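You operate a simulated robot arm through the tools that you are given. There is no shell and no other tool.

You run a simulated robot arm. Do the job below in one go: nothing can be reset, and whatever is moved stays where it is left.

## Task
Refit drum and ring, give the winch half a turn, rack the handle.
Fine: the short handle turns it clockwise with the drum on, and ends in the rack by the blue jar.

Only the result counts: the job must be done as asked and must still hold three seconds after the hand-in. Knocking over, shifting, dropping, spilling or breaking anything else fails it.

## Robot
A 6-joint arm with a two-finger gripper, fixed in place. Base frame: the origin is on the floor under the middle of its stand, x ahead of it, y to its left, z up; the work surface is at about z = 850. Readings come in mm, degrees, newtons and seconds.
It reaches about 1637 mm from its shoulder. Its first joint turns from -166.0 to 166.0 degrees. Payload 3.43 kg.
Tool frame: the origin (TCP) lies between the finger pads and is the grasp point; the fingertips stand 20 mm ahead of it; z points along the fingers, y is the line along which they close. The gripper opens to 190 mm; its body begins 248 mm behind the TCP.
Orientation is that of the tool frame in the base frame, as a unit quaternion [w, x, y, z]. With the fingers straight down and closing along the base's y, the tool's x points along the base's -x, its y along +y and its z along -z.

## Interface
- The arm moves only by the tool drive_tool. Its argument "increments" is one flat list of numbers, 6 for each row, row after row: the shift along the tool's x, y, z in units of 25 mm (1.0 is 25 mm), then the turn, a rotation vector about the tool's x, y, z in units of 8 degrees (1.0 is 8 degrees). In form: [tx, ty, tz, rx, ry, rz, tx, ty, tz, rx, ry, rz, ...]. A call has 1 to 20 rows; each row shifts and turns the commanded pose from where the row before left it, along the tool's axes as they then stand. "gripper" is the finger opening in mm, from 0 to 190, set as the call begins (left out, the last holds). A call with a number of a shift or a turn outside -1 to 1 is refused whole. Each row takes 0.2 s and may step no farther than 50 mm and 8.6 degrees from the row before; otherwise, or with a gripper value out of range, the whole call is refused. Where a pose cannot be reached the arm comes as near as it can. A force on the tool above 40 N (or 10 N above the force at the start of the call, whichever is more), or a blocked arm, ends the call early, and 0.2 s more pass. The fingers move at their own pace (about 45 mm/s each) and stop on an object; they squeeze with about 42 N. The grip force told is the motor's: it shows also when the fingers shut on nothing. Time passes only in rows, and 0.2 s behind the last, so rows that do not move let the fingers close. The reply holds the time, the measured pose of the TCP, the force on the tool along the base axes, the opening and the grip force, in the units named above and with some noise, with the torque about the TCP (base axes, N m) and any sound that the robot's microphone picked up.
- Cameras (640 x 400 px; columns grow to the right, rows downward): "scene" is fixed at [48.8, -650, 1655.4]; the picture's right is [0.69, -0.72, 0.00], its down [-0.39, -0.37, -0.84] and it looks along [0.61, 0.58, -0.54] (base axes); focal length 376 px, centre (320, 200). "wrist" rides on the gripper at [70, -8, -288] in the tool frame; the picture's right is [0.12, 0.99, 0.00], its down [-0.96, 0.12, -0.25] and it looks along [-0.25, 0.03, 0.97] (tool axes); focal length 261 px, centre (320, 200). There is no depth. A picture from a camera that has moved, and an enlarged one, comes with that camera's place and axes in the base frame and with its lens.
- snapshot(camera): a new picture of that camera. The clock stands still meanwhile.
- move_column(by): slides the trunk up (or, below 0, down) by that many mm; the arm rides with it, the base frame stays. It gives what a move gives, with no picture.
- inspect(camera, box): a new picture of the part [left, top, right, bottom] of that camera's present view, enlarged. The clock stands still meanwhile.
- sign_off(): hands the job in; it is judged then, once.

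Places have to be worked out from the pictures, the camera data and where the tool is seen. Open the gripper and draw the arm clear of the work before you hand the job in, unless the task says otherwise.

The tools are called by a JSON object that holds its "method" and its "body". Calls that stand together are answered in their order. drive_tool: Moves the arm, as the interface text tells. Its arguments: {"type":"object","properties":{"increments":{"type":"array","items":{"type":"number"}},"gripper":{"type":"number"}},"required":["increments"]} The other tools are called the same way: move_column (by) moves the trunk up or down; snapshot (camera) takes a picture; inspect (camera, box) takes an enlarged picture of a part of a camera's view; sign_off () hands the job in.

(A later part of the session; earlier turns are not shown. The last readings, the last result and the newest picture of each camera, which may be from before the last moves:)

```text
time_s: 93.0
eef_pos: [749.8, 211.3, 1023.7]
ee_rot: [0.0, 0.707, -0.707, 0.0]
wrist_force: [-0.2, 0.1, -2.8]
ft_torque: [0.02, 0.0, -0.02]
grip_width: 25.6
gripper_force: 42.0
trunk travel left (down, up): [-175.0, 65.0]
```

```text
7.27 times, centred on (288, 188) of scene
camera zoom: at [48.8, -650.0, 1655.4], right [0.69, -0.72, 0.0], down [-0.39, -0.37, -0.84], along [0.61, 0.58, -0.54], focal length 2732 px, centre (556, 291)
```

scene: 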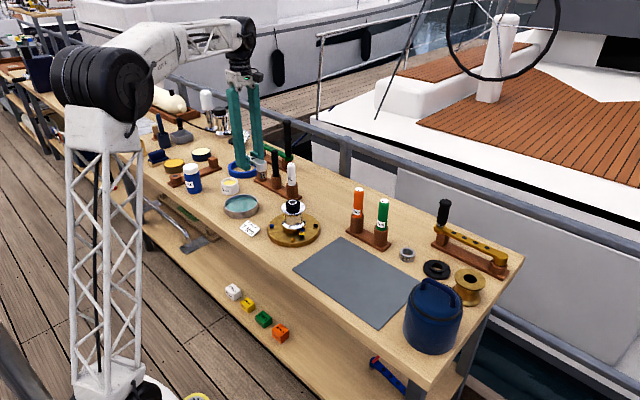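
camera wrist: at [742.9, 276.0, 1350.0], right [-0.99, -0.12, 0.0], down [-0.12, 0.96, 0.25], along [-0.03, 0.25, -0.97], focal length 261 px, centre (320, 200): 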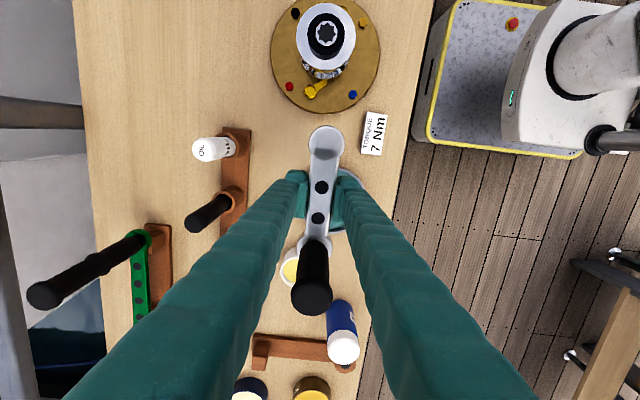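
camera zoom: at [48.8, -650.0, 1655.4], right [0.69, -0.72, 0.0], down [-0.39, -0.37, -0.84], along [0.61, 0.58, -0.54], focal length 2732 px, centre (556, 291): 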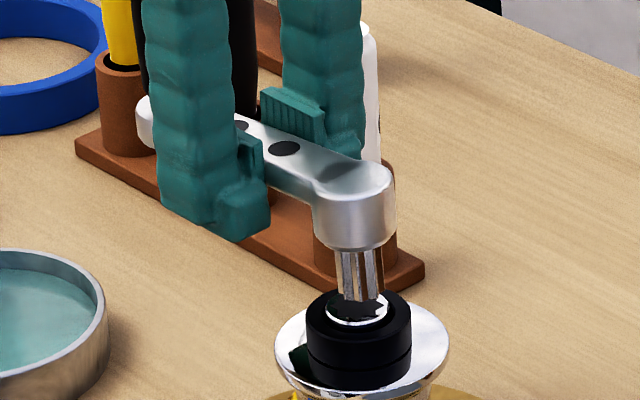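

{"method": "inspect", "body": {"camera": "scene", "box": [285, 190, 301, 206]}}

{"method": "inspect", "body": {"camera": "scene", "box": [284, 182, 302, 196]}}

```text
16.00 times, centred on (293, 198) of scene
camera zoom: at [48.8, -650.0, 1655.4], right [0.69, -0.72, 0.0], down [-0.39, -0.37, -0.84], along [0.61, 0.58, -0.54], focal length 6010 px, centre (752, 232)
```

zoom: 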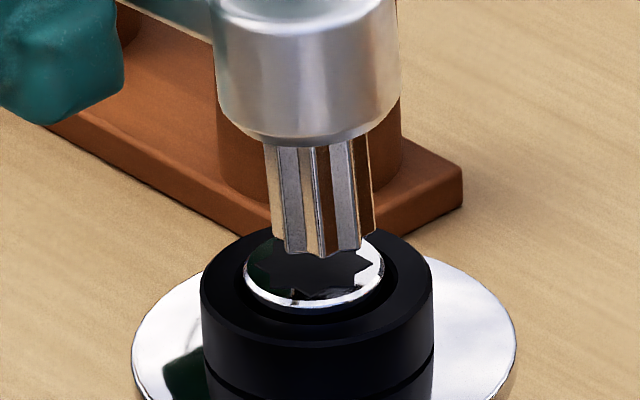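

```text
16.00 times, centred on (293, 189) of scene
camera zoom: at [48.8, -650.0, 1655.4], right [0.69, -0.72, 0.0], down [-0.39, -0.37, -0.84], along [0.61, 0.58, -0.54], focal length 6010 px, centre (752, 376)
```

zoom: 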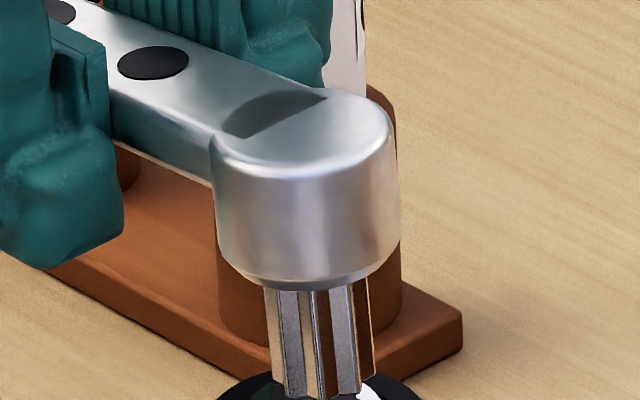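

{"method": "inspect", "body": {"camera": "scene", "box": [262, 168, 302, 193]}}

{"method": "inspect", "body": {"camera": "scene", "box": [245, 130, 305, 190]}}

{"method": "snapshot", "body": {"camera": "wrist"}}

```text
16.00 times, centred on (282, 180) of scene
camera zoom: at [48.8, -650.0, 1655.4], right [0.69, -0.72, 0.0], down [-0.39, -0.37, -0.84], along [0.61, 0.58, -0.54], focal length 6010 px, centre (928, 512)
```

zoom: 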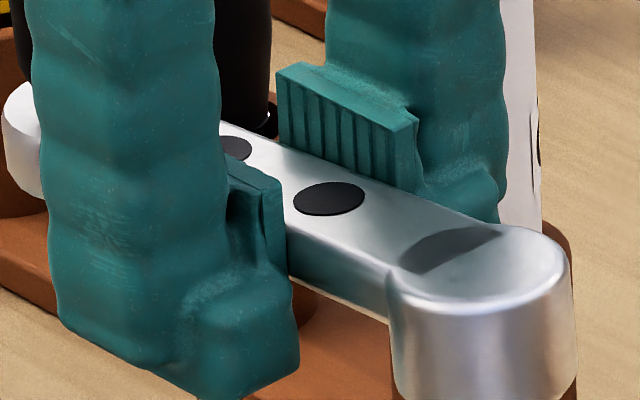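

```text
6.67 times, centred on (275, 160) of scene
camera zoom: at [48.8, -650.0, 1655.4], right [0.69, -0.72, 0.0], down [-0.39, -0.37, -0.84], along [0.61, 0.58, -0.54], focal length 2504 px, centre (620, 467)
```

zoom: 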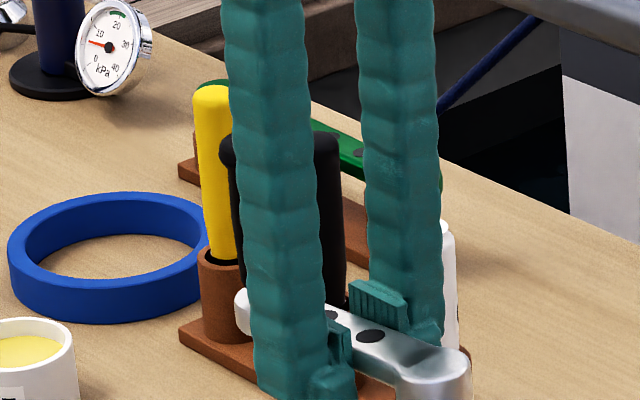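

```text
taken
camera wrist: at [758.1, 141.2, 1310.5], right [-0.99, -0.12, 0.0], down [-0.12, 0.96, 0.25], along [-0.03, 0.25, -0.97], focal length 261 px, centre (320, 200)
```

wrist: 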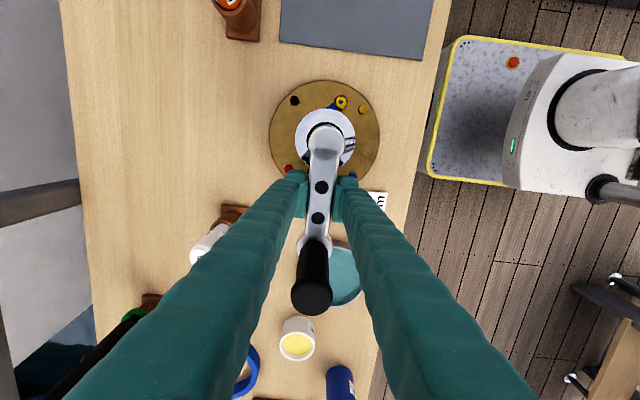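

Measurements from the holes and peg suggest the handle droops about 2.6° toward the knob. I raise slightly and pitch the tool about its closing axis to level the bar, then re-measure.

{"method": "drive_tool", "body": {"increments": [0, 0, -0.15, 0, 0, 0, 0, 0, 0, 0, -0.16, 0, 0, 0, 0, 0, -0.165, 0, 0, 0, 0, 0, 0, 0]}}

{"method": "inspect", "body": {"camera": "scene", "box": [262, 168, 302, 193]}}

{"method": "inspect", "body": {"camera": "scene", "box": [283, 182, 303, 206]}}

{"method": "inspect", "body": {"camera": "wrist", "box": [270, 100, 380, 180]}}

```text
time_s: 94.0
eef_pos: [749.4, 211.5, 1026.5]
ee_rot: [0.015, -0.707, 0.707, 0.017]
wrist_force: [0.8, -0.1, -3.2]
ft_torque: [0.03, -0.03, 0.0]
grip_width: 25.7
gripper_force: 42.1
trunk travel left (down, up): [-175.0, 65.0]
```

```text
16.00 times, centred on (282, 180) of scene
camera zoom: at [48.8, -650.0, 1655.4], right [0.69, -0.72, 0.0], down [-0.39, -0.37, -0.84], along [0.61, 0.58, -0.54], focal length 6010 px, centre (928, 512)
```

zoom: 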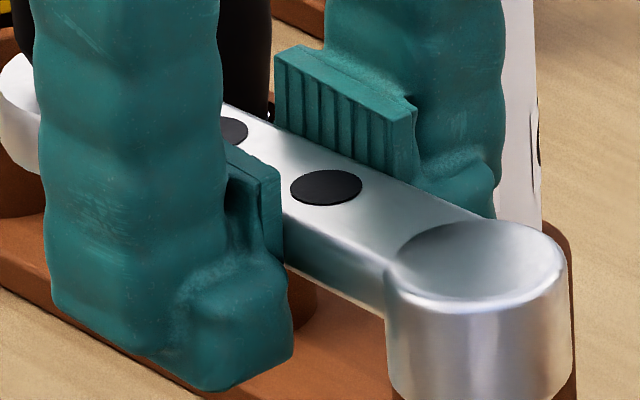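

```text
16.00 times, centred on (293, 194) of scene
camera zoom: at [48.8, -650.0, 1655.4], right [0.69, -0.72, 0.0], down [-0.39, -0.37, -0.84], along [0.61, 0.58, -0.54], focal length 6010 px, centre (752, 296)
```

zoom: 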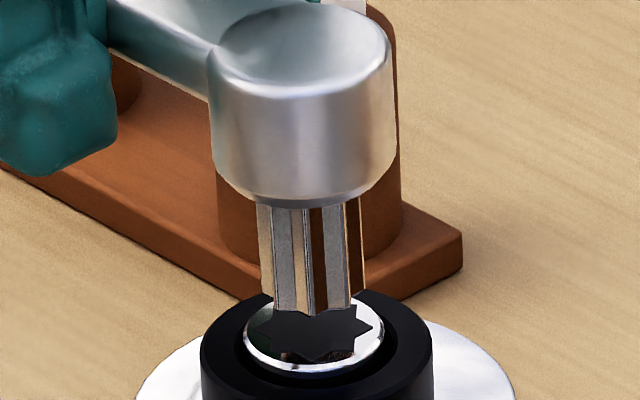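

```text
5.00 times, centred on (325, 140) of wrist
camera zoom: at [757.4, 128.4, 1310.9], right [-0.99, -0.12, 0.0], down [-0.12, 0.95, 0.29], along [-0.03, 0.29, -0.96], focal length 1303 px, centre (295, 500)
```

zoom: 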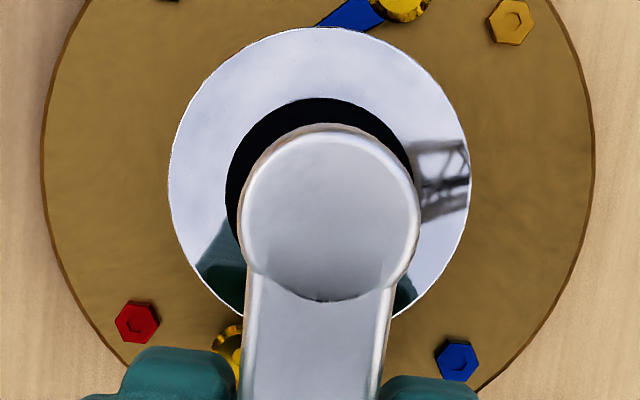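

The handle is now level and the peg lines up within about 0.7 mm. I apply a small correction and lower straight down with small steps (compensating for the tilt).

{"method": "drive_tool", "body": {"increments": [-0.028, -0.016, 0, 0, 0, 0, 0.0073, 0, 0.16, 0, 0, 0, 0.0073, 0, 0.16, 0, 0, 0, 0, 0, 0, 0, 0, 0]}}

{"method": "inspect", "body": {"camera": "scene", "box": [283, 182, 303, 206]}}

```text
time_s: 95.0
eef_pos: [752.4, 212.2, 1018.9]
ee_rot: [0.016, -0.706, 0.707, 0.016]
wrist_force: [0.2, 0.7, -4.2]
ft_torque: [0.04, 0.01, -0.03]
grip_width: 25.6
gripper_force: 41.9
trunk travel left (down, up): [-175.0, 65.0]
```

```text
16.00 times, centred on (293, 194) of scene
camera zoom: at [48.8, -650.0, 1655.4], right [0.69, -0.72, 0.0], down [-0.39, -0.37, -0.84], along [0.61, 0.58, -0.54], focal length 6010 px, centre (752, 296)
```

zoom: 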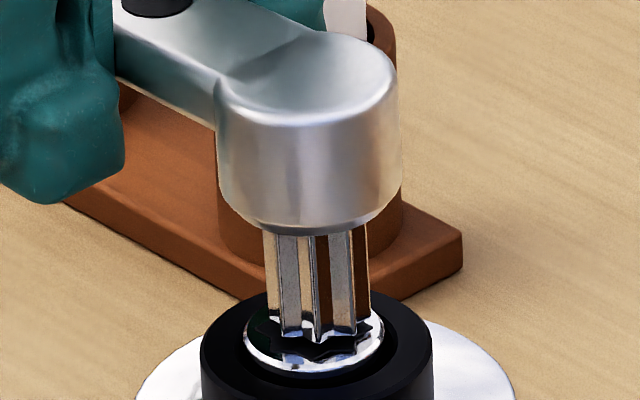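

{"method": "inspect", "body": {"camera": "wrist", "box": [270, 100, 380, 180]}}

```text
5.00 times, centred on (325, 140) of wrist
camera zoom: at [759.3, 129.2, 1303.0], right [-0.99, -0.12, 0.0], down [-0.12, 0.95, 0.29], along [-0.03, 0.29, -0.96], focal length 1303 px, centre (295, 500)
```

zoom: 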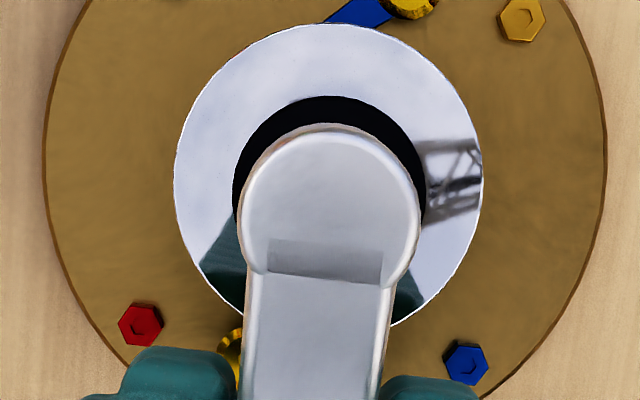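

{"method": "drive_tool", "body": {"increments": [-0.008, 0.052, 0, 0, 0, 0, 0, 0, 0, 0, 0, 0]}}

{"method": "inspect", "body": {"camera": "wrist", "box": [270, 100, 380, 180]}}

{"method": "inspect", "body": {"camera": "scene", "box": [283, 182, 303, 206]}}

```text
time_s: 95.6
eef_pos: [749.8, 213.1, 1018.9]
ee_rot: [0.016, -0.707, 0.707, 0.016]
wrist_force: [0.3, -0.2, -3.1]
ft_torque: [0.02, -0.02, -0.01]
grip_width: 25.5
gripper_force: 41.6
trunk travel left (down, up): [-175.0, 65.0]
```

```text
5.00 times, centred on (325, 140) of wrist
camera zoom: at [757.6, 129.6, 1303.0], right [-0.99, -0.12, 0.0], down [-0.12, 0.95, 0.29], along [-0.03, 0.29, -0.96], focal length 1303 px, centre (295, 500)
```

zoom: 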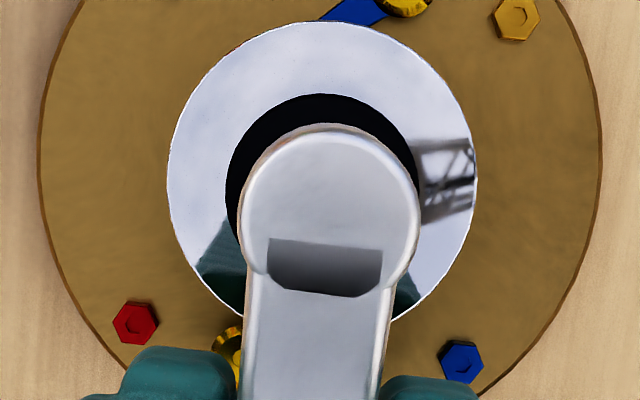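

```text
16.00 times, centred on (293, 194) of scene
camera zoom: at [48.8, -650.0, 1655.4], right [0.69, -0.72, 0.0], down [-0.39, -0.37, -0.84], along [0.61, 0.58, -0.54], focal length 6010 px, centre (752, 296)
```

zoom: 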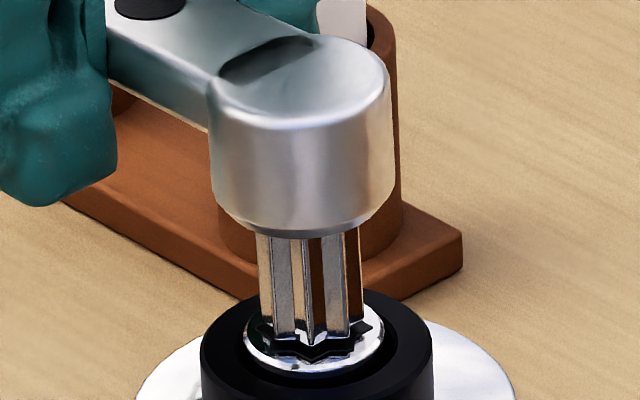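

Peg and socket line up in both views now. I continue lowering in small steps.

{"method": "drive_tool", "body": {"increments": [0.0054, 0, 0.12, 0, 0, 0, 0.0054, 0, 0.12, 0, 0, 0]}}

{"method": "drive_tool", "body": {"increments": [0.0045, 0, 0.1, 0, 0, 0]}}

{"method": "inspect", "body": {"camera": "scene", "box": [283, 182, 303, 206]}}

```text
time_s: 96.2
eef_pos: [750.2, 212.1, 1012.5]
ee_rot: [0.016, -0.707, 0.707, 0.016]
wrist_force: [-0.3, 0.4, -2.7]
ft_torque: [0.03, 0.01, -0.03]
grip_width: 25.7
gripper_force: 41.8
trunk travel left (down, up): [-175.0, 65.0]
```

```text
time_s: 96.6
eef_pos: [751.0, 213.1, 1009.5]
ee_rot: [-0.016, 0.707, -0.707, -0.017]
wrist_force: [0.2, 0.4, -3.1]
ft_torque: [0.06, 0.01, -0.01]
grip_width: 25.7
gripper_force: 42.0
trunk travel left (down, up): [-175.0, 65.0]
```

```text
16.00 times, centred on (293, 194) of scene
camera zoom: at [48.8, -650.0, 1655.4], right [0.69, -0.72, 0.0], down [-0.39, -0.37, -0.84], along [0.61, 0.58, -0.54], focal length 6010 px, centre (752, 296)
```

zoom: 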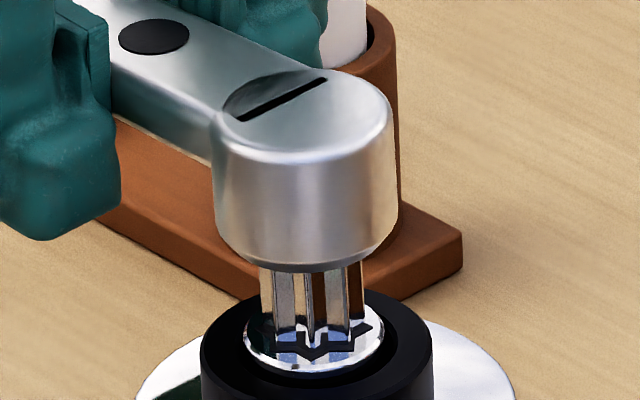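

The peg has entered the star socket without force. I continue lowering until the hub seats.

{"method": "drive_tool", "body": {"increments": [0.0054, 0, 0.12, 0, 0, 0, 0.0054, 0, 0.12, 0, 0, 0, 0.0054, 0, 0.12, 0, 0, 0]}}

{"method": "drive_tool", "body": {"increments": [0.0036, 0, 0.08, 0, 0, 0, 0.0036, 0, 0.08, 0, 0, 0, 0.0036, 0, 0.08, 0, 0, 0]}}

{"method": "inspect", "body": {"camera": "scene", "box": [273, 182, 313, 222]}}

```text
time_s: 97.4
eef_pos: [750.4, 212.5, 1000.9]
ee_rot: [0.016, -0.707, 0.707, 0.016]
wrist_force: [0.4, -1.5, -1.5]
ft_torque: [-0.06, -0.05, -0.01]
grip_width: 25.5
gripper_force: 42.0
trunk travel left (down, up): [-175.0, 65.0]
```

```text
time_s: 98.2
eef_pos: [749.1, 212.5, 995.5]
ee_rot: [0.017, -0.707, 0.707, 0.016]
wrist_force: [0.2, -0.5, -3.1]
ft_torque: [0.06, 0.02, -0.01]
grip_width: 25.7
gripper_force: 42.3
trunk travel left (down, up): [-175.0, 65.0]
```

```text
10.00 times, centred on (293, 202) of scene
camera zoom: at [48.8, -650.0, 1655.4], right [0.69, -0.72, 0.0], down [-0.39, -0.37, -0.84], along [0.61, 0.58, -0.54], focal length 3757 px, centre (590, 180)
```

zoom: 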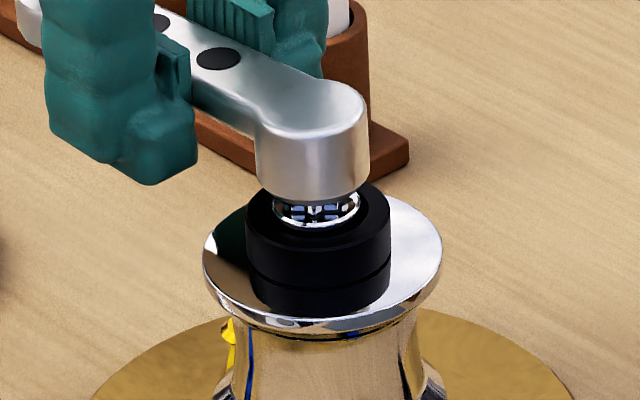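

{"method": "drive_tool", "body": {"increments": [0.0036, 0, 0.08, 0, 0, 0, 0.0036, 0, 0.08, 0, 0, 0]}}

{"method": "drive_tool", "body": {"increments": [0.0036, 0, 0.08, 0, 0, 0, 0.0036, 0, 0.08, 0, 0, 0]}}

{"method": "inspect", "body": {"camera": "scene", "box": [273, 182, 313, 222]}}

```text
time_s: 98.8
eef_pos: [750.4, 211.6, 991.3]
ee_rot: [0.016, -0.707, 0.707, 0.016]
wrist_force: [-0.5, -0.8, 4.0]
ft_torque: [-0.41, -0.02, 0.0]
grip_width: 25.6
gripper_force: 42.5
trunk travel left (down, up): [-175.0, 65.0]
```

```text
time_s: 99.4
eef_pos: [749.8, 213.5, 989.0]
ee_rot: [-0.018, 0.708, -0.706, -0.015]
wrist_force: [2.0, 12.8, 31.4]
ft_torque: [-1.48, -0.05, 0.09]
grip_width: 25.7
gripper_force: 41.9
trunk travel left (down, up): [-175.0, 65.0]
```

```text
10.00 times, centred on (293, 202) of scene
camera zoom: at [48.8, -650.0, 1655.4], right [0.69, -0.72, 0.0], down [-0.39, -0.37, -0.84], along [0.61, 0.58, -0.54], focal length 3757 px, centre (590, 180)
```

zoom: 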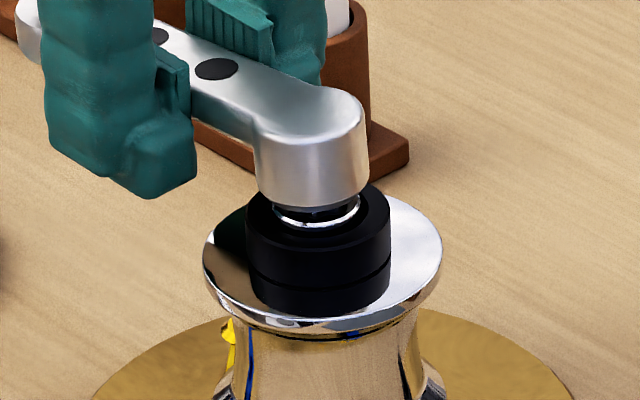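

The hub is seated (31 N contact). I relieve most of the down-force, then start a small clockwise test turn about the spindle axis, 15°, to feel the resistance.

{"method": "drive_tool", "body": {"increments": [-0.003, 0, -0.064, 0, 0, 0, 0, 0, 0, 0, 0, 0]}}

{"method": "drive_tool", "body": {"increments": [0.0034, -0.1298, 0, 0.017, 0, 0.3746, 0.0034, -0.1298, 0, 0.017, 0, 0.3746, 0.0034, -0.1298, 0, 0.017, 0, 0.3746, 0.0034, -0.1298, 0, 0.017, 0, 0.3746, 0.0034, -0.1298, 0, 0.017, 0, 0.3746]}}

{"method": "inspect", "body": {"camera": "wrist", "box": [240, 90, 400, 210]}}

{"method": "inspect", "body": {"camera": "scene", "box": [253, 170, 333, 250]}}

```text
time_s: 100.0
eef_pos: [749.4, 214.0, 989.5]
ee_rot: [-0.016, 0.707, -0.707, -0.016]
wrist_force: [-0.2, 28.0, 26.0]
ft_torque: [-0.5, 0.01, -0.02]
grip_width: 25.9
gripper_force: 42.1
trunk travel left (down, up): [-175.0, 65.0]
```

```text
time_s: 101.2
eef_pos: [766.3, 210.0, 988.8]
ee_rot: [0.018, -0.608, 0.794, 0.013]
wrist_force: [2.8, 16.9, 18.4]
ft_torque: [-0.44, 0.16, -0.04]
grip_width: 25.7
gripper_force: 42.2
trunk travel left (down, up): [-175.0, 65.0]
```

```text
3.33 times, centred on (320, 150) of wrist
camera zoom: at [752.1, 128.4, 1272.7], right [-0.99, 0.14, -0.01], down [0.14, 0.95, 0.29], along [0.05, 0.29, -0.96], focal length 869 px, centre (320, 367)
```

zoom: 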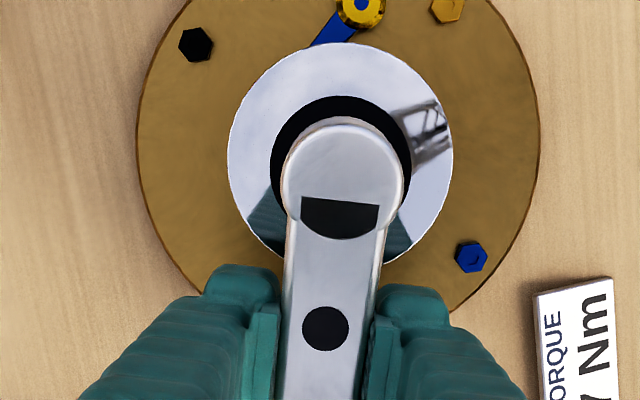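

```text
5.00 times, centred on (293, 210) of scene
camera zoom: at [48.8, -650.0, 1655.4], right [0.69, -0.72, 0.0], down [-0.39, -0.37, -0.84], along [0.61, 0.58, -0.54], focal length 1878 px, centre (455, 150)
```

zoom: 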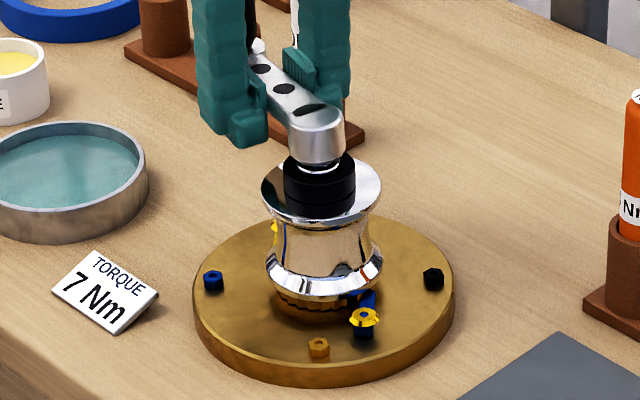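

Low tangential resistance, but there is about 17 N of radial push, so the commanded radius is a bit short. I relax it 1.5 mm outward and continue clockwise to about 90°.

{"method": "drive_tool", "body": {"increments": [-0.06, 0, -0.03, 0, 0, 0, 0.0097, -0.2214, 0, 0.0284, 0, 0.6244, 0.0097, -0.2214, 0, 0.0284, 0, 0.6244, 0.0097, -0.2214, 0, 0.0284, 0, 0.6244, 0.0097, -0.2214, 0, 0.0284, 0, 0.6244, 0.0097, -0.2214, 0, 0.0284, 0, 0.6244]}}

{"method": "drive_tool", "body": {"increments": [0.0097, -0.2214, 0, 0.0284, 0, 0.6244, 0.0097, -0.2214, 0, 0.0284, 0, 0.6244, 0.0097, -0.2214, 0, 0.0284, 0, 0.6244, 0.0097, -0.2214, 0, 0.0284, 0, 0.6244, 0.0097, -0.2214, 0, 0.0284, 0, 0.6244]}}

{"method": "inspect", "body": {"camera": "wrist", "box": [240, 90, 400, 210]}}

{"method": "inspect", "body": {"camera": "scene", "box": [253, 170, 333, 250]}}

```text
time_s: 102.6
eef_pos: [790.2, 198.3, 989.6]
ee_rot: [0.02, -0.422, 0.906, 0.009]
wrist_force: [-5.3, -5.8, -5.8]
ft_torque: [0.04, -0.03, 0.08]
grip_width: 25.5
gripper_force: 41.8
trunk travel left (down, up): [-175.0, 65.0]
```

```text
time_s: 103.8
eef_pos: [806.7, 177.9, 989.1]
ee_rot: [0.023, -0.216, 0.976, 0.005]
wrist_force: [-4.4, -2.9, -0.3]
ft_torque: [-0.08, 0.17, -0.03]
grip_width: 25.7
gripper_force: 42.2
trunk travel left (down, up): [-175.0, 65.0]
```

```text
3.33 times, centred on (320, 150) of wrist
camera zoom: at [733.4, 134.6, 1273.2], right [-0.53, 0.85, -0.01], down [0.81, 0.5, 0.29], along [0.25, 0.15, -0.96], focal length 869 px, centre (320, 367)
```

zoom: 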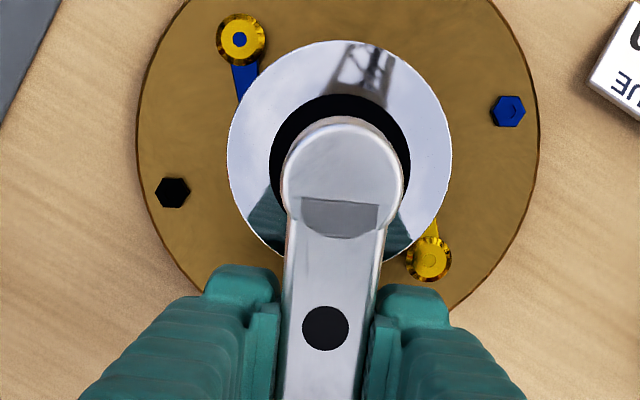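

```text
5.00 times, centred on (293, 210) of scene
camera zoom: at [48.8, -650.0, 1655.4], right [0.69, -0.72, 0.0], down [-0.39, -0.37, -0.84], along [0.61, 0.58, -0.54], focal length 1878 px, centre (455, 150)
```

zoom: 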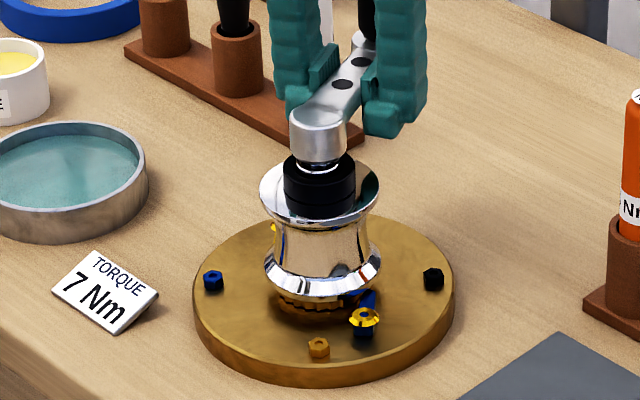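

Turn is at 65° with forces low. I continue clockwise toward 180°.

{"method": "drive_tool", "body": {"increments": [0.0297, -0.2214, 0.005, 0.0284, 0, 0.6244, 0.0097, -0.2214, 0, 0.0284, 0, 0.6244, 0.0097, -0.2214, 0, 0.0284, 0, 0.6244, 0.0097, -0.2214, 0, 0.0284, 0, 0.6244, 0.0097, -0.2214, 0, 0.0284, 0, 0.6244, 0.0097, -0.2214, 0, 0.0284, 0, 0.6244, 0.0097, -0.2214, 0, 0.0284, 0, 0.6244, 0.0097, -0.2214, 0, 0.0284, 0, 0.6244]}}

{"method": "drive_tool", "body": {"increments": [0.0097, -0.2214, 0, 0.0284, 0, 0.6244, 0.0097, -0.2214, 0, 0.0284, 0, 0.6244, 0.0097, -0.2214, 0, 0.0284, 0, 0.6244, 0.0097, -0.2214, 0, 0.0284, 0, 0.6244, 0.0097, -0.2214, 0, 0.0284, 0, 0.6244, 0.0097, -0.2214, 0, 0.0284, 0, 0.6244, 0.0097, -0.2214, 0, 0.0284, 0, 0.6244, 0.0097, -0.2214, 0, 0.0284, 0, 0.6244]}}

{"method": "inspect", "body": {"camera": "wrist", "box": [240, 90, 400, 210]}}

{"method": "inspect", "body": {"camera": "scene", "box": [253, 170, 333, 250]}}

```text
time_s: 105.6
eef_pos: [811.0, 133.1, 989.6]
ee_rot: [0.022, 0.131, 0.991, -0.005]
wrist_force: [-5.1, -1.3, -1.5]
ft_torque: [-0.03, 0.08, 0.2]
grip_width: 25.6
gripper_force: 42.6
trunk travel left (down, up): [-175.0, 65.0]
```

```text
time_s: 107.4
eef_pos: [786.6, 99.4, 988.1]
ee_rot: [0.02, 0.464, 0.886, -0.012]
wrist_force: [-1.5, 0.2, -3.7]
ft_torque: [-0.1, -0.03, 0.16]
grip_width: 25.7
gripper_force: 42.1
trunk travel left (down, up): [-175.0, 65.0]
```

```text
3.33 times, centred on (320, 150) of wrist
camera zoom: at [731.5, 163.9, 1273.3], right [0.75, 0.66, -0.01], down [0.64, -0.71, 0.29], along [0.19, -0.22, -0.96], focal length 869 px, centre (320, 367)
```

zoom: 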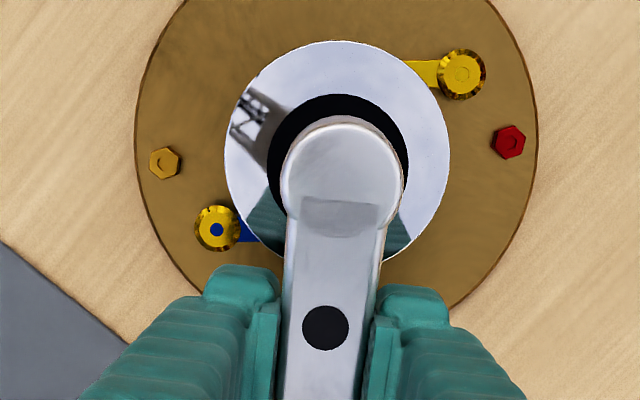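

```text
5.00 times, centred on (293, 210) of scene
camera zoom: at [48.8, -650.0, 1655.4], right [0.69, -0.72, 0.0], down [-0.39, -0.37, -0.84], along [0.61, 0.58, -0.54], focal length 1878 px, centre (455, 150)
```

zoom: 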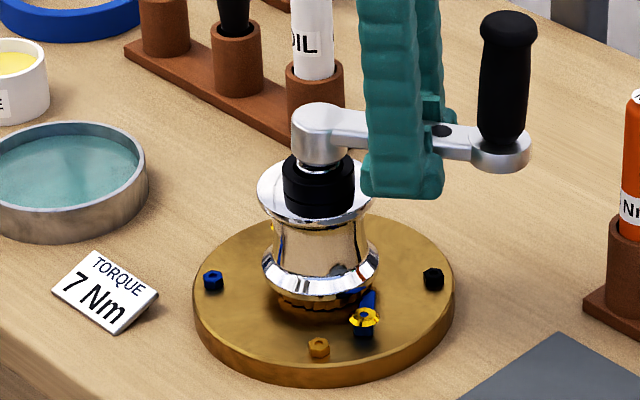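

At 145°, with a slight resisting torque showing the spindle is being driven. I finish to about 183° so socket play is taken up.

{"method": "drive_tool", "body": {"increments": [0.0097, -0.2214, 0, 0.0284, 0, 0.6244, 0.0097, -0.2214, 0, 0.0284, 0, 0.6244, 0.0097, -0.2214, 0, 0.0284, 0, 0.6244, 0.0097, -0.2214, 0, 0.0284, 0, 0.6244, 0.0097, -0.2214, 0, 0.0284, 0, 0.6244, 0.0097, -0.2214, 0, 0.0284, 0, 0.6244, 0.0097, -0.2214, 0, 0.0284, 0, 0.6244, 0.0035, -0.1329, 0, 0.017, 0, 0.3746, 0, 0, 0, 0, 0, 0]}}

{"method": "drive_tool", "body": {"increments": [0, 0, 0, 0, 0, 0]}}

{"method": "inspect", "body": {"camera": "wrist", "box": [240, 90, 400, 210]}}

{"method": "inspect", "body": {"camera": "scene", "box": [253, 170, 333, 250]}}

```text
time_s: 109.4
eef_pos: [745.6, 87.5, 987.8]
ee_rot: [0.016, 0.726, 0.687, -0.016]
wrist_force: [0.6, 24.6, 8.0]
ft_torque: [0.97, -0.06, 0.13]
grip_width: 25.7
gripper_force: 42.0
trunk travel left (down, up): [-175.0, 65.0]
```

```text
time_s: 109.8
eef_pos: [746.2, 86.7, 987.9]
ee_rot: [0.017, 0.726, 0.687, -0.018]
wrist_force: [1.6, 19.5, 8.4]
ft_torque: [0.86, -0.1, 0.04]
grip_width: 25.3
gripper_force: 41.9
trunk travel left (down, up): [-175.0, 65.0]
```

```text
3.33 times, centred on (320, 150) of wrist
camera zoom: at [741.8, 171.6, 1271.9], right [1.0, 0.06, -0.01], down [0.06, -0.95, 0.29], along [0.01, -0.29, -0.96], focal length 869 px, centre (320, 367)
```

zoom: 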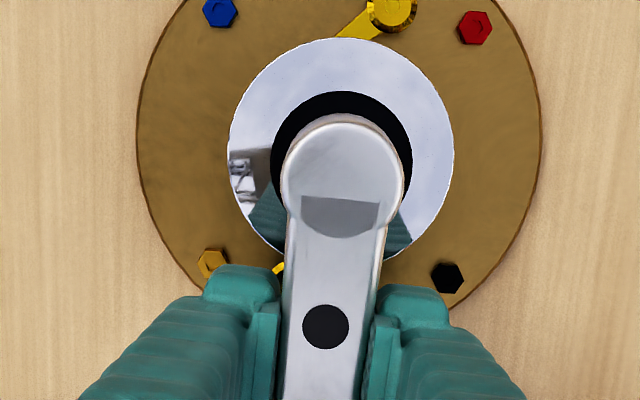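

```text
5.00 times, centred on (293, 210) of scene
camera zoom: at [48.8, -650.0, 1655.4], right [0.69, -0.72, 0.0], down [-0.39, -0.37, -0.84], along [0.61, 0.58, -0.54], focal length 1878 px, centre (455, 150)
```

zoom: 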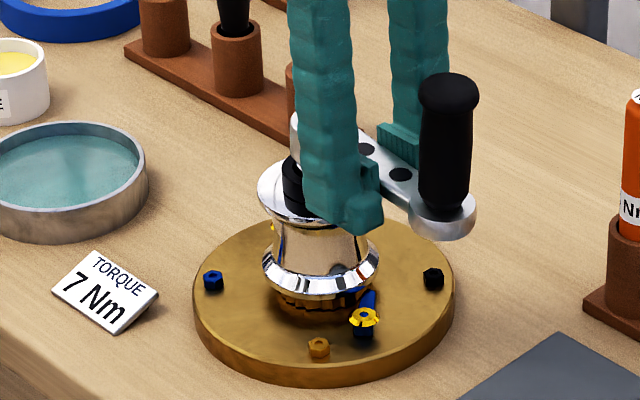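

The handle has turned 183° clockwise. There is an inward radial load of about 20 N, so I relax it and back off 1.5° to unload the peg before lifting out.

{"method": "drive_tool", "body": {"increments": [0.045, 0.0665, 0, -0.0085, 0, -0.1873, 0, 0, 0, 0, 0, 0]}}

{"method": "drive_tool", "body": {"increments": [0, 0, 0, 0, 0, 0]}}

```text
time_s: 110.4
eef_pos: [746.5, 87.0, 988.7]
ee_rot: [0.017, 0.718, 0.696, -0.019]
wrist_force: [-1.9, 3.2, 3.4]
ft_torque: [0.29, 0.06, 0.11]
grip_width: 25.4
gripper_force: 42.3
trunk travel left (down, up): [-175.0, 65.0]
```

```text
time_s: 110.8
eef_pos: [749.0, 86.5, 986.9]
ee_rot: [0.017, 0.718, 0.696, -0.017]
wrist_force: [-2.4, -4.3, 0.3]
ft_torque: [-0.01, 0.03, 0.09]
grip_width: 25.8
gripper_force: 42.0
trunk travel left (down, up): [-175.0, 65.0]
```

Loads are nearly zero. I lift the handle straight out of the socket.

{"method": "drive_tool", "body": {"increments": [-0.0054, 0, -0.12, 0, 0, 0, -0.0073, 0, -0.16, 0, 0, 0, -0.0073, 0, -0.16, 0, 0, 0]}}

{"method": "drive_tool", "body": {"increments": [-0.0073, 0, -0.16, 0, 0, 0, -0.0073, 0, -0.16, 0, 0, 0, -0.0073, 0, -0.16, 0, 0, 0, -0.0073, 0, -0.16, 0, 0, 0, -0.0073, 0, -0.16, 0, 0, 0, -0.0073, 0, -0.16, 0, 0, 0, -0.0073, 0, -0.16, 0, 0, 0, 0, 0, 0, 0, 0, 0]}}

{"method": "inspect", "body": {"camera": "scene", "box": [253, 160, 333, 250]}}

{"method": "inspect", "body": {"camera": "scene", "box": [280, 180, 310, 210]}}

```text
time_s: 111.6
eef_pos: [748.0, 87.5, 998.9]
ee_rot: [0.015, 0.717, 0.697, -0.018]
wrist_force: [1.0, -13.1, -11.0]
ft_torque: [-1.0, -0.03, -0.07]
grip_width: 25.5
gripper_force: 41.7
trunk travel left (down, up): [-175.0, 65.0]
```

```text
time_s: 113.4
eef_pos: [749.8, 87.5, 1028.7]
ee_rot: [0.016, 0.717, 0.697, -0.017]
wrist_force: [-0.2, -0.7, -3.3]
ft_torque: [-0.07, 0.0, -0.01]
grip_width: 25.6
gripper_force: 41.8
trunk travel left (down, up): [-175.0, 65.0]
```

```text
4.44 times, centred on (293, 205) of scene
camera zoom: at [48.8, -650.0, 1655.4], right [0.69, -0.72, 0.0], down [-0.39, -0.37, -0.84], along [0.61, 0.58, -0.54], focal length 1670 px, centre (440, 178)
```

zoom: 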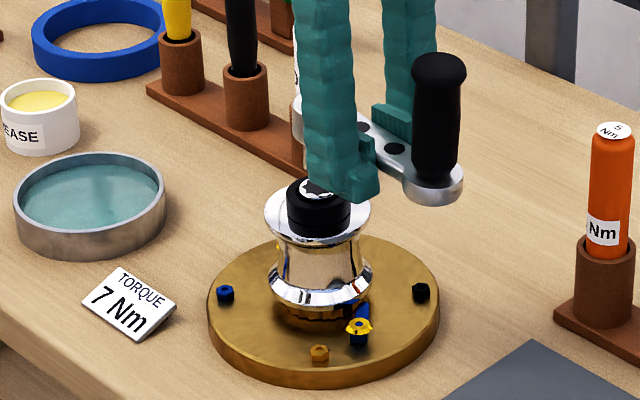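

```text
13.33 times, centred on (295, 195) of scene
camera zoom: at [48.8, -650.0, 1655.4], right [0.69, -0.72, 0.0], down [-0.39, -0.37, -0.84], along [0.61, 0.58, -0.54], focal length 5009 px, centre (653, 267)
```

zoom: 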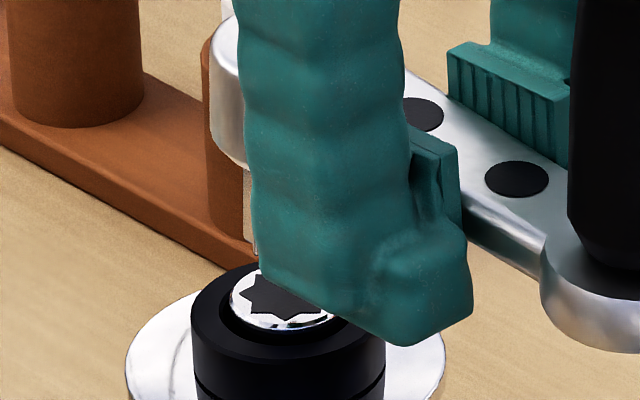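

The handle is free. I raise it and rotate 91.5° counter-clockwise back to the rack orientation, then check the star's orientation on the winch.

{"method": "drive_tool", "body": {"increments": [-0.014, 0, -0.3, 0, 0, 0, -0.018, 0, -0.4, 0, 0, 0, -0.018, 0, -0.4, 0, 0, 0, -0.018, 0, -0.4, 0, 0, 0, 0, 0, 0, 0, 0, 0]}}

{"method": "drive_tool", "body": {"increments": [0, 0, 0, -0.014, 0, -0.3, 0, 0, 0, -0.027, 0, -0.6, 0, 0, 0, -0.036, 0, -0.8, 0, 0, 0, -0.036, 0, -0.8, 0, 0, 0, -0.036, 0, -0.8, 0, 0, 0, -0.036, 0, -0.8, 0, 0, 0, -0.036, 0, -0.8, 0, 0, 0, -0.036, 0, -0.8, 0, 0, 0, -0.036, 0, -0.8, 0, 0, 0, -0.036, 0, -0.8, 0, 0, 0, -0.036, 0, -0.8, 0, 0, 0, -0.036, 0, -0.8, 0, 0, 0, -0.036, 0, -0.8, 0, 0, 0, -0.036, 0, -0.8, 0, 0, 0, -0.027, 0, -0.6, 0, 0, 0, -0.016, 0, -0.36, 0, 0, 0, 0, 0, 0]}}

{"method": "snapshot", "body": {"camera": "scene"}}

{"method": "inspect", "body": {"camera": "scene", "box": [280, 185, 310, 215]}}

```text
time_s: 114.6
eef_pos: [749.7, 89.7, 1064.9]
ee_rot: [0.017, 0.718, 0.696, -0.017]
wrist_force: [0.3, 0.6, -2.8]
ft_torque: [-0.03, -0.02, 0.01]
grip_width: 25.8
gripper_force: 42.0
trunk travel left (down, up): [-175.0, 65.0]
```

```text
time_s: 118.2
eef_pos: [748.6, 88.6, 1065.8]
ee_rot: [0.023, -0.001, 1.0, -0.001]
wrist_force: [-0.2, 0.0, -3.1]
ft_torque: [0.02, -0.07, 0.01]
grip_width: 25.7
gripper_force: 41.8
trunk travel left (down, up): [-175.0, 65.0]
```

```text
taken
```

scene: 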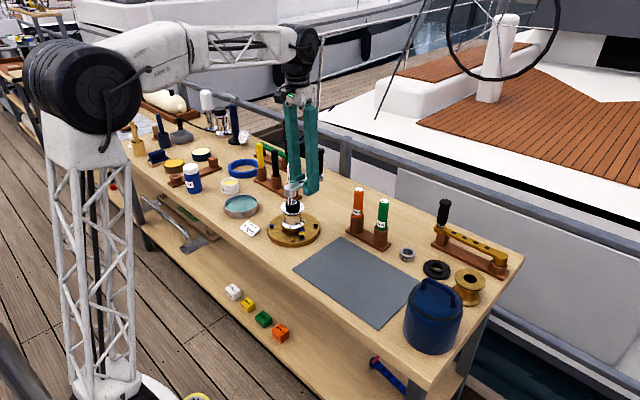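

```text
13.33 times, centred on (295, 200) of scene
camera zoom: at [48.8, -650.0, 1655.4], right [0.69, -0.72, 0.0], down [-0.39, -0.37, -0.84], along [0.61, 0.58, -0.54], focal length 5009 px, centre (653, 200)
```

zoom: 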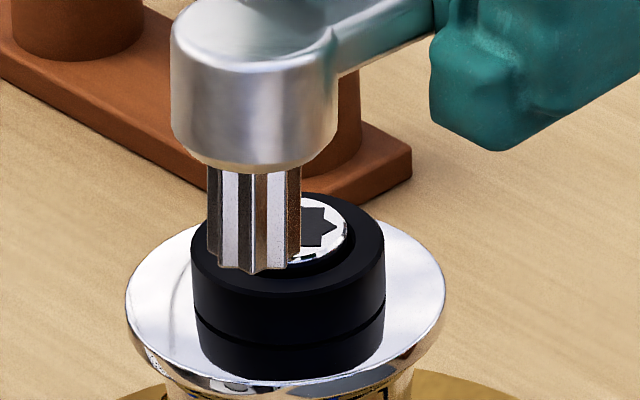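

{"method": "drive_tool", "body": {"increments": [0.05, 0.3, 0, 0, 0, 0, 0.08, 0.6, 0, 0, 0, 0, 0.08, 0.9, 0, 0, 0, 0, 0.08, 0.95, 0, 0, 0, 0, 0.08, 0.95, 0, 0, 0, 0, 0.08, 0.95, 0, 0, 0, 0, 0.08, 0.95, 0, 0, 0, 0, 0.08, 0.95, 0, 0, 0, 0, 0.08, 0.95, 0, 0, 0, 0, 0.08, 0.95, 0, 0, 0, 0, 0.08, 0.95, 0, 0, 0, 0, 0.08, 0.95, 0, 0, 0, 0, 0.08, 0.9, 0, 0, 0, 0, 0.08, 0.6, 0, 0, 0, 0, 0.03, 0.3, 0, 0, 0, 0, 0, 0, 0, 0, 0, 0]}}

{"method": "inspect", "body": {"camera": "scene", "box": [280, 185, 310, 215]}}

{"method": "inspect", "body": {"camera": "scene", "box": [253, 180, 333, 250]}}

{"method": "snapshot", "body": {"camera": "wrist"}}

```text
time_s: 121.6
eef_pos: [720.8, 393.9, 1063.5]
ee_rot: [0.022, -0.001, 1.0, -0.002]
wrist_force: [-1.1, 0.7, -3.7]
ft_torque: [-0.02, -0.03, 0.0]
grip_width: 25.7
gripper_force: 41.9
trunk travel left (down, up): [-175.0, 65.0]
```

```text
13.33 times, centred on (295, 200) of scene
camera zoom: at [48.8, -650.0, 1655.4], right [0.69, -0.72, 0.0], down [-0.39, -0.37, -0.84], along [0.61, 0.58, -0.54], focal length 5009 px, centre (653, 200)
```

zoom: 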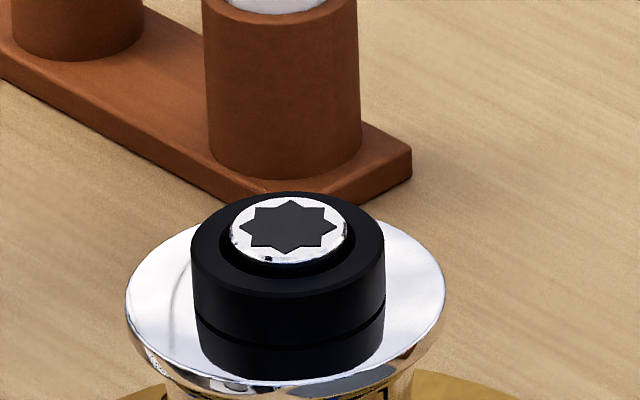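

```text
5.71 times, centred on (293, 215) of scene
camera zoom: at [48.8, -650.0, 1655.4], right [0.69, -0.72, 0.0], down [-0.39, -0.37, -0.84], along [0.61, 0.58, -0.54], focal length 2147 px, centre (474, 114)
```

zoom: 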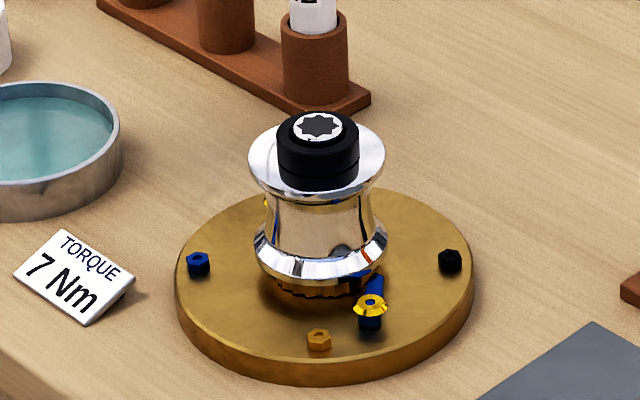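

```text
taken
camera wrist: at [636.8, 386.0, 1348.8], right [-0.12, 0.99, -0.01], down [0.95, 0.12, 0.29], along [0.29, 0.03, -0.96], focal length 261 px, centre (320, 200)
```

wrist: 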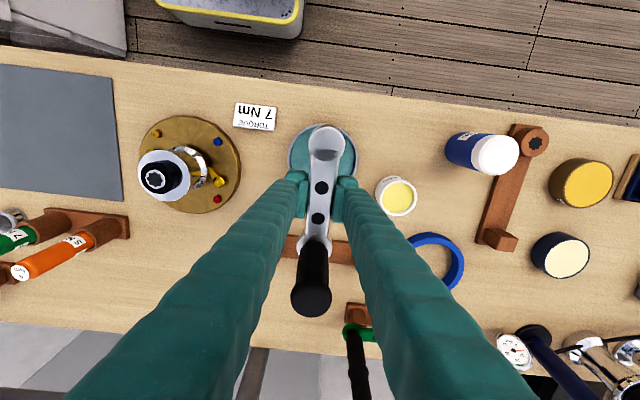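

{"method": "inspect", "body": {"camera": "wrist", "box": [145, 165, 177, 193]}}

{"method": "inspect", "body": {"camera": "wrist", "box": [510, 118, 558, 166]}}

{"method": "inspect", "body": {"camera": "scene", "box": [160, 150, 220, 195]}}

```text
14.29 times, centred on (161, 179) of wrist
camera zoom: at [636.8, 386.0, 1348.8], right [-0.12, 0.99, -0.01], down [0.95, 0.12, 0.29], along [0.29, 0.03, -0.96], focal length 3724 px, centre (2591, 500)
```

zoom: 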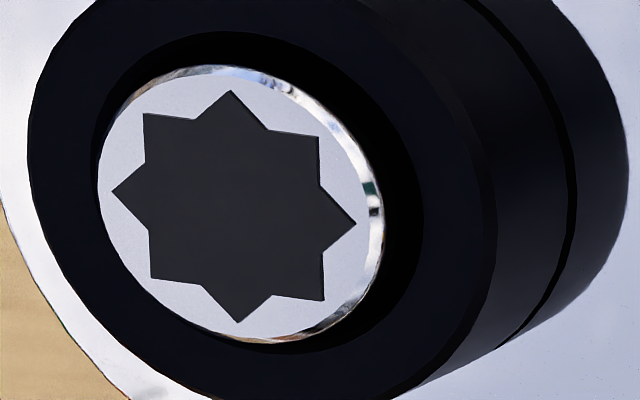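

```text
8.33 times, centred on (534, 142) of wrist
camera zoom: at [636.8, 386.0, 1348.8], right [-0.12, 0.99, -0.01], down [0.95, 0.12, 0.29], along [0.29, 0.03, -0.96], focal length 2172 px, centre (-1463, 683)
```

zoom: 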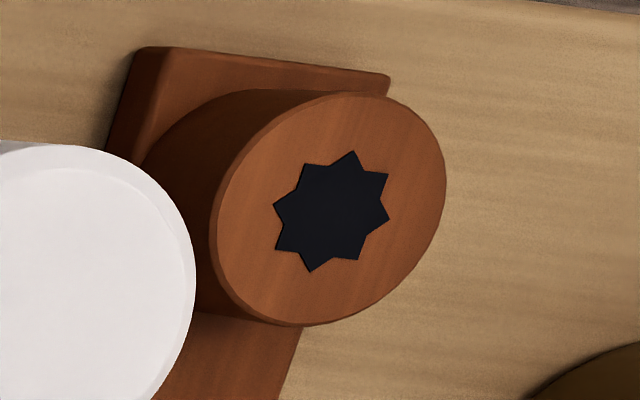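

```text
8.89 times, centred on (190, 172) of scene
camera zoom: at [48.8, -650.0, 1655.4], right [0.69, -0.72, 0.0], down [-0.39, -0.37, -0.84], along [0.61, 0.58, -0.54], focal length 3339 px, centre (1476, 444)
```

zoom: 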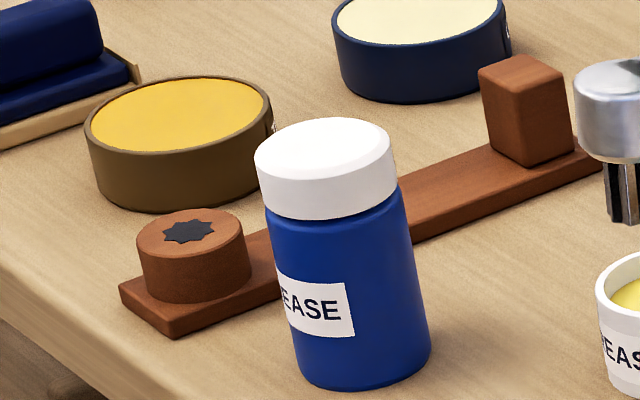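

From the star's orientation, the spindle turned about 182° clockwise, i.e. half a turn. Now I carry the handle to its rack by the blue jar, whose star socket is at roughly (632,756).

{"method": "drive_tool", "body": {"increments": [0.06, 0.3, -0.003, 0, 0, 0, 0.06, 0.6, -0.003, 0, 0, 0, 0.06, 0.9, -0.003, 0, 0, 0, 0.06, 0.95, -0.003, 0, 0, 0, 0.06, 0.95, -0.003, 0, 0, 0, 0.06, 0.95, -0.003, 0, 0, 0, 0.06, 0.95, -0.003, 0, 0, 0, 0.06, 0.95, -0.003, 0, 0, 0, 0.06, 0.95, -0.003, 0, 0, 0, 0.06, 0.95, -0.003, 0, 0, 0, 0.06, 0.95, -0.003, 0, 0, 0, 0.06, 0.95, -0.003, 0, 0, 0, 0.06, 0.95, -0.003, 0, 0, 0, 0.06, 0.95, -0.003, 0, 0, 0, 0.06, 0.95, -0.003, 0, 0, 0, 0.06, 0.7, -0.003, 0, 0, 0, 0.06, 0.4, -0.003, 0, 0, 0, 0.06, 0.2, -0.003, 0, 0, 0, 0, 0, 0, 0, 0, 0]}}

{"method": "drive_tool", "body": {"increments": [0, 0, 0, 0, 0, 0]}}

{"method": "inspect", "body": {"camera": "wrist", "box": [240, 90, 400, 210]}}

{"method": "inspect", "body": {"camera": "scene", "box": [155, 130, 215, 195]}}

```text
time_s: 125.6
eef_pos: [692.6, 756.4, 1063.6]
ee_rot: [0.022, 0.0, 1.0, -0.001]
wrist_force: [0.1, 0.3, -3.5]
ft_torque: [-0.02, -0.05, 0.0]
grip_width: 25.4
gripper_force: 42.2
trunk travel left (down, up): [-175.0, 65.0]
```

```text
time_s: 126.0
eef_pos: [693.2, 755.4, 1064.0]
ee_rot: [0.023, -0.001, 1.0, -0.001]
wrist_force: [-0.3, -0.4, -3.0]
ft_torque: [0.0, -0.06, 0.02]
grip_width: 25.5
gripper_force: 42.1
trunk travel left (down, up): [-175.0, 65.0]
```

```text
3.33 times, centred on (320, 150) of wrist
camera zoom: at [609.0, 747.4, 1348.3], right [-0.12, 0.99, -0.01], down [0.95, 0.12, 0.29], along [0.29, 0.03, -0.96], focal length 869 px, centre (320, 367)
```

zoom: 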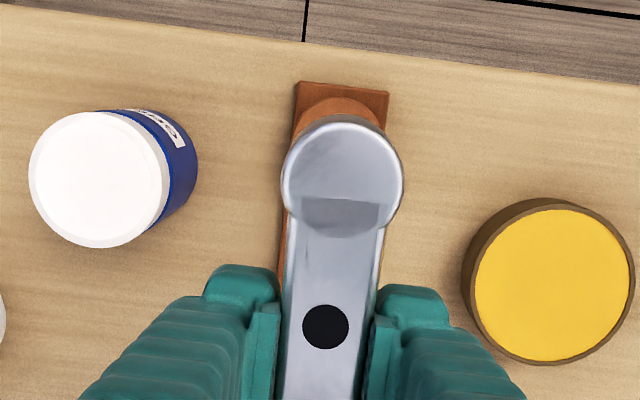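

```text
6.15 times, centred on (185, 162) of scene
camera zoom: at [48.8, -650.0, 1655.4], right [0.69, -0.72, 0.0], down [-0.39, -0.37, -0.84], along [0.61, 0.58, -0.54], focal length 2312 px, centre (1151, 431)
```

zoom: 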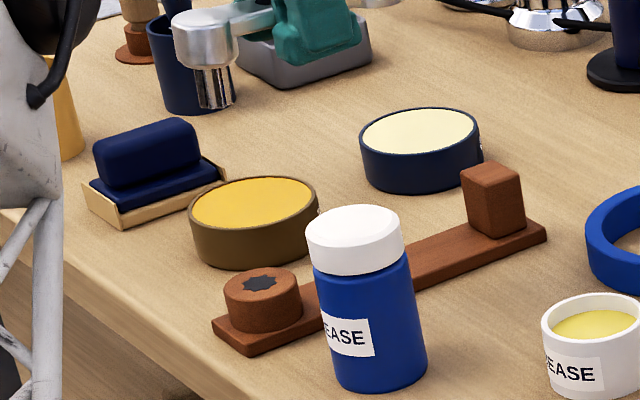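

{"method": "drive_tool", "body": {"increments": [0.0182, 0, 0.4, 0, 0, 0, 0.0363, 0, 0.8, 0, 0, 0, 0.0363, 0, 0.8, 0, 0, 0, 0.0363, 0, 0.8, 0, 0, 0, 0.0363, 0, 0.8, 0, 0, 0, 0.0182, 0, 0.4, 0, 0, 0, 0, 0, 0, 0, 0, 0]}}

{"method": "drive_tool", "body": {"increments": [0, 0, 0, 0, 0, 0]}}

{"method": "inspect", "body": {"camera": "wrist", "box": [240, 90, 400, 210]}}

{"method": "inspect", "body": {"camera": "scene", "box": [162, 145, 202, 190]}}

```text
time_s: 127.6
eef_pos: [692.4, 753.6, 964.4]
ee_rot: [0.023, -0.001, 1.0, 0.0]
wrist_force: [-1.1, 0.4, -3.1]
ft_torque: [0.0, -0.04, 0.02]
grip_width: 25.4
gripper_force: 41.8
trunk travel left (down, up): [-175.0, 65.0]
```

```text
time_s: 128.0
eef_pos: [691.1, 753.7, 963.1]
ee_rot: [0.023, -0.001, 1.0, -0.001]
wrist_force: [-0.3, -0.2, -3.5]
ft_torque: [-0.01, -0.05, 0.03]
grip_width: 25.7
gripper_force: 42.5
trunk travel left (down, up): [-175.0, 65.0]
```

```text
3.33 times, centred on (320, 150) of wrist
camera zoom: at [607.7, 746.6, 1247.9], right [-0.12, 0.99, -0.01], down [0.95, 0.12, 0.29], along [0.29, 0.03, -0.96], focal length 869 px, centre (320, 367)
```

zoom: 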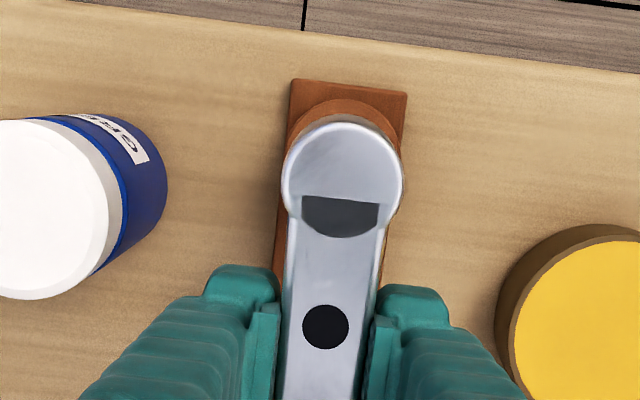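

```text
8.89 times, centred on (182, 168) of scene
camera zoom: at [48.8, -650.0, 1655.4], right [0.69, -0.72, 0.0], down [-0.39, -0.37, -0.84], along [0.61, 0.58, -0.54], focal length 3339 px, centre (1547, 489)
```

zoom: 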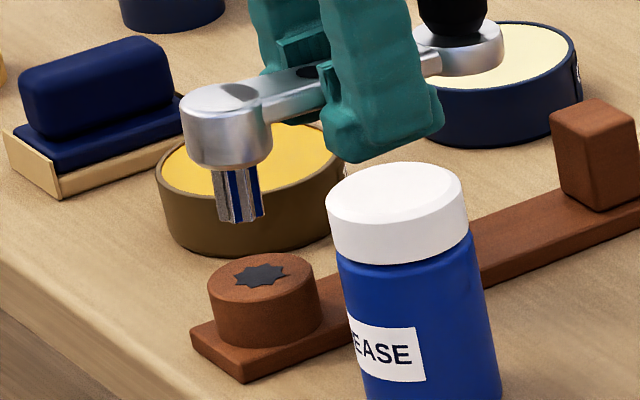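

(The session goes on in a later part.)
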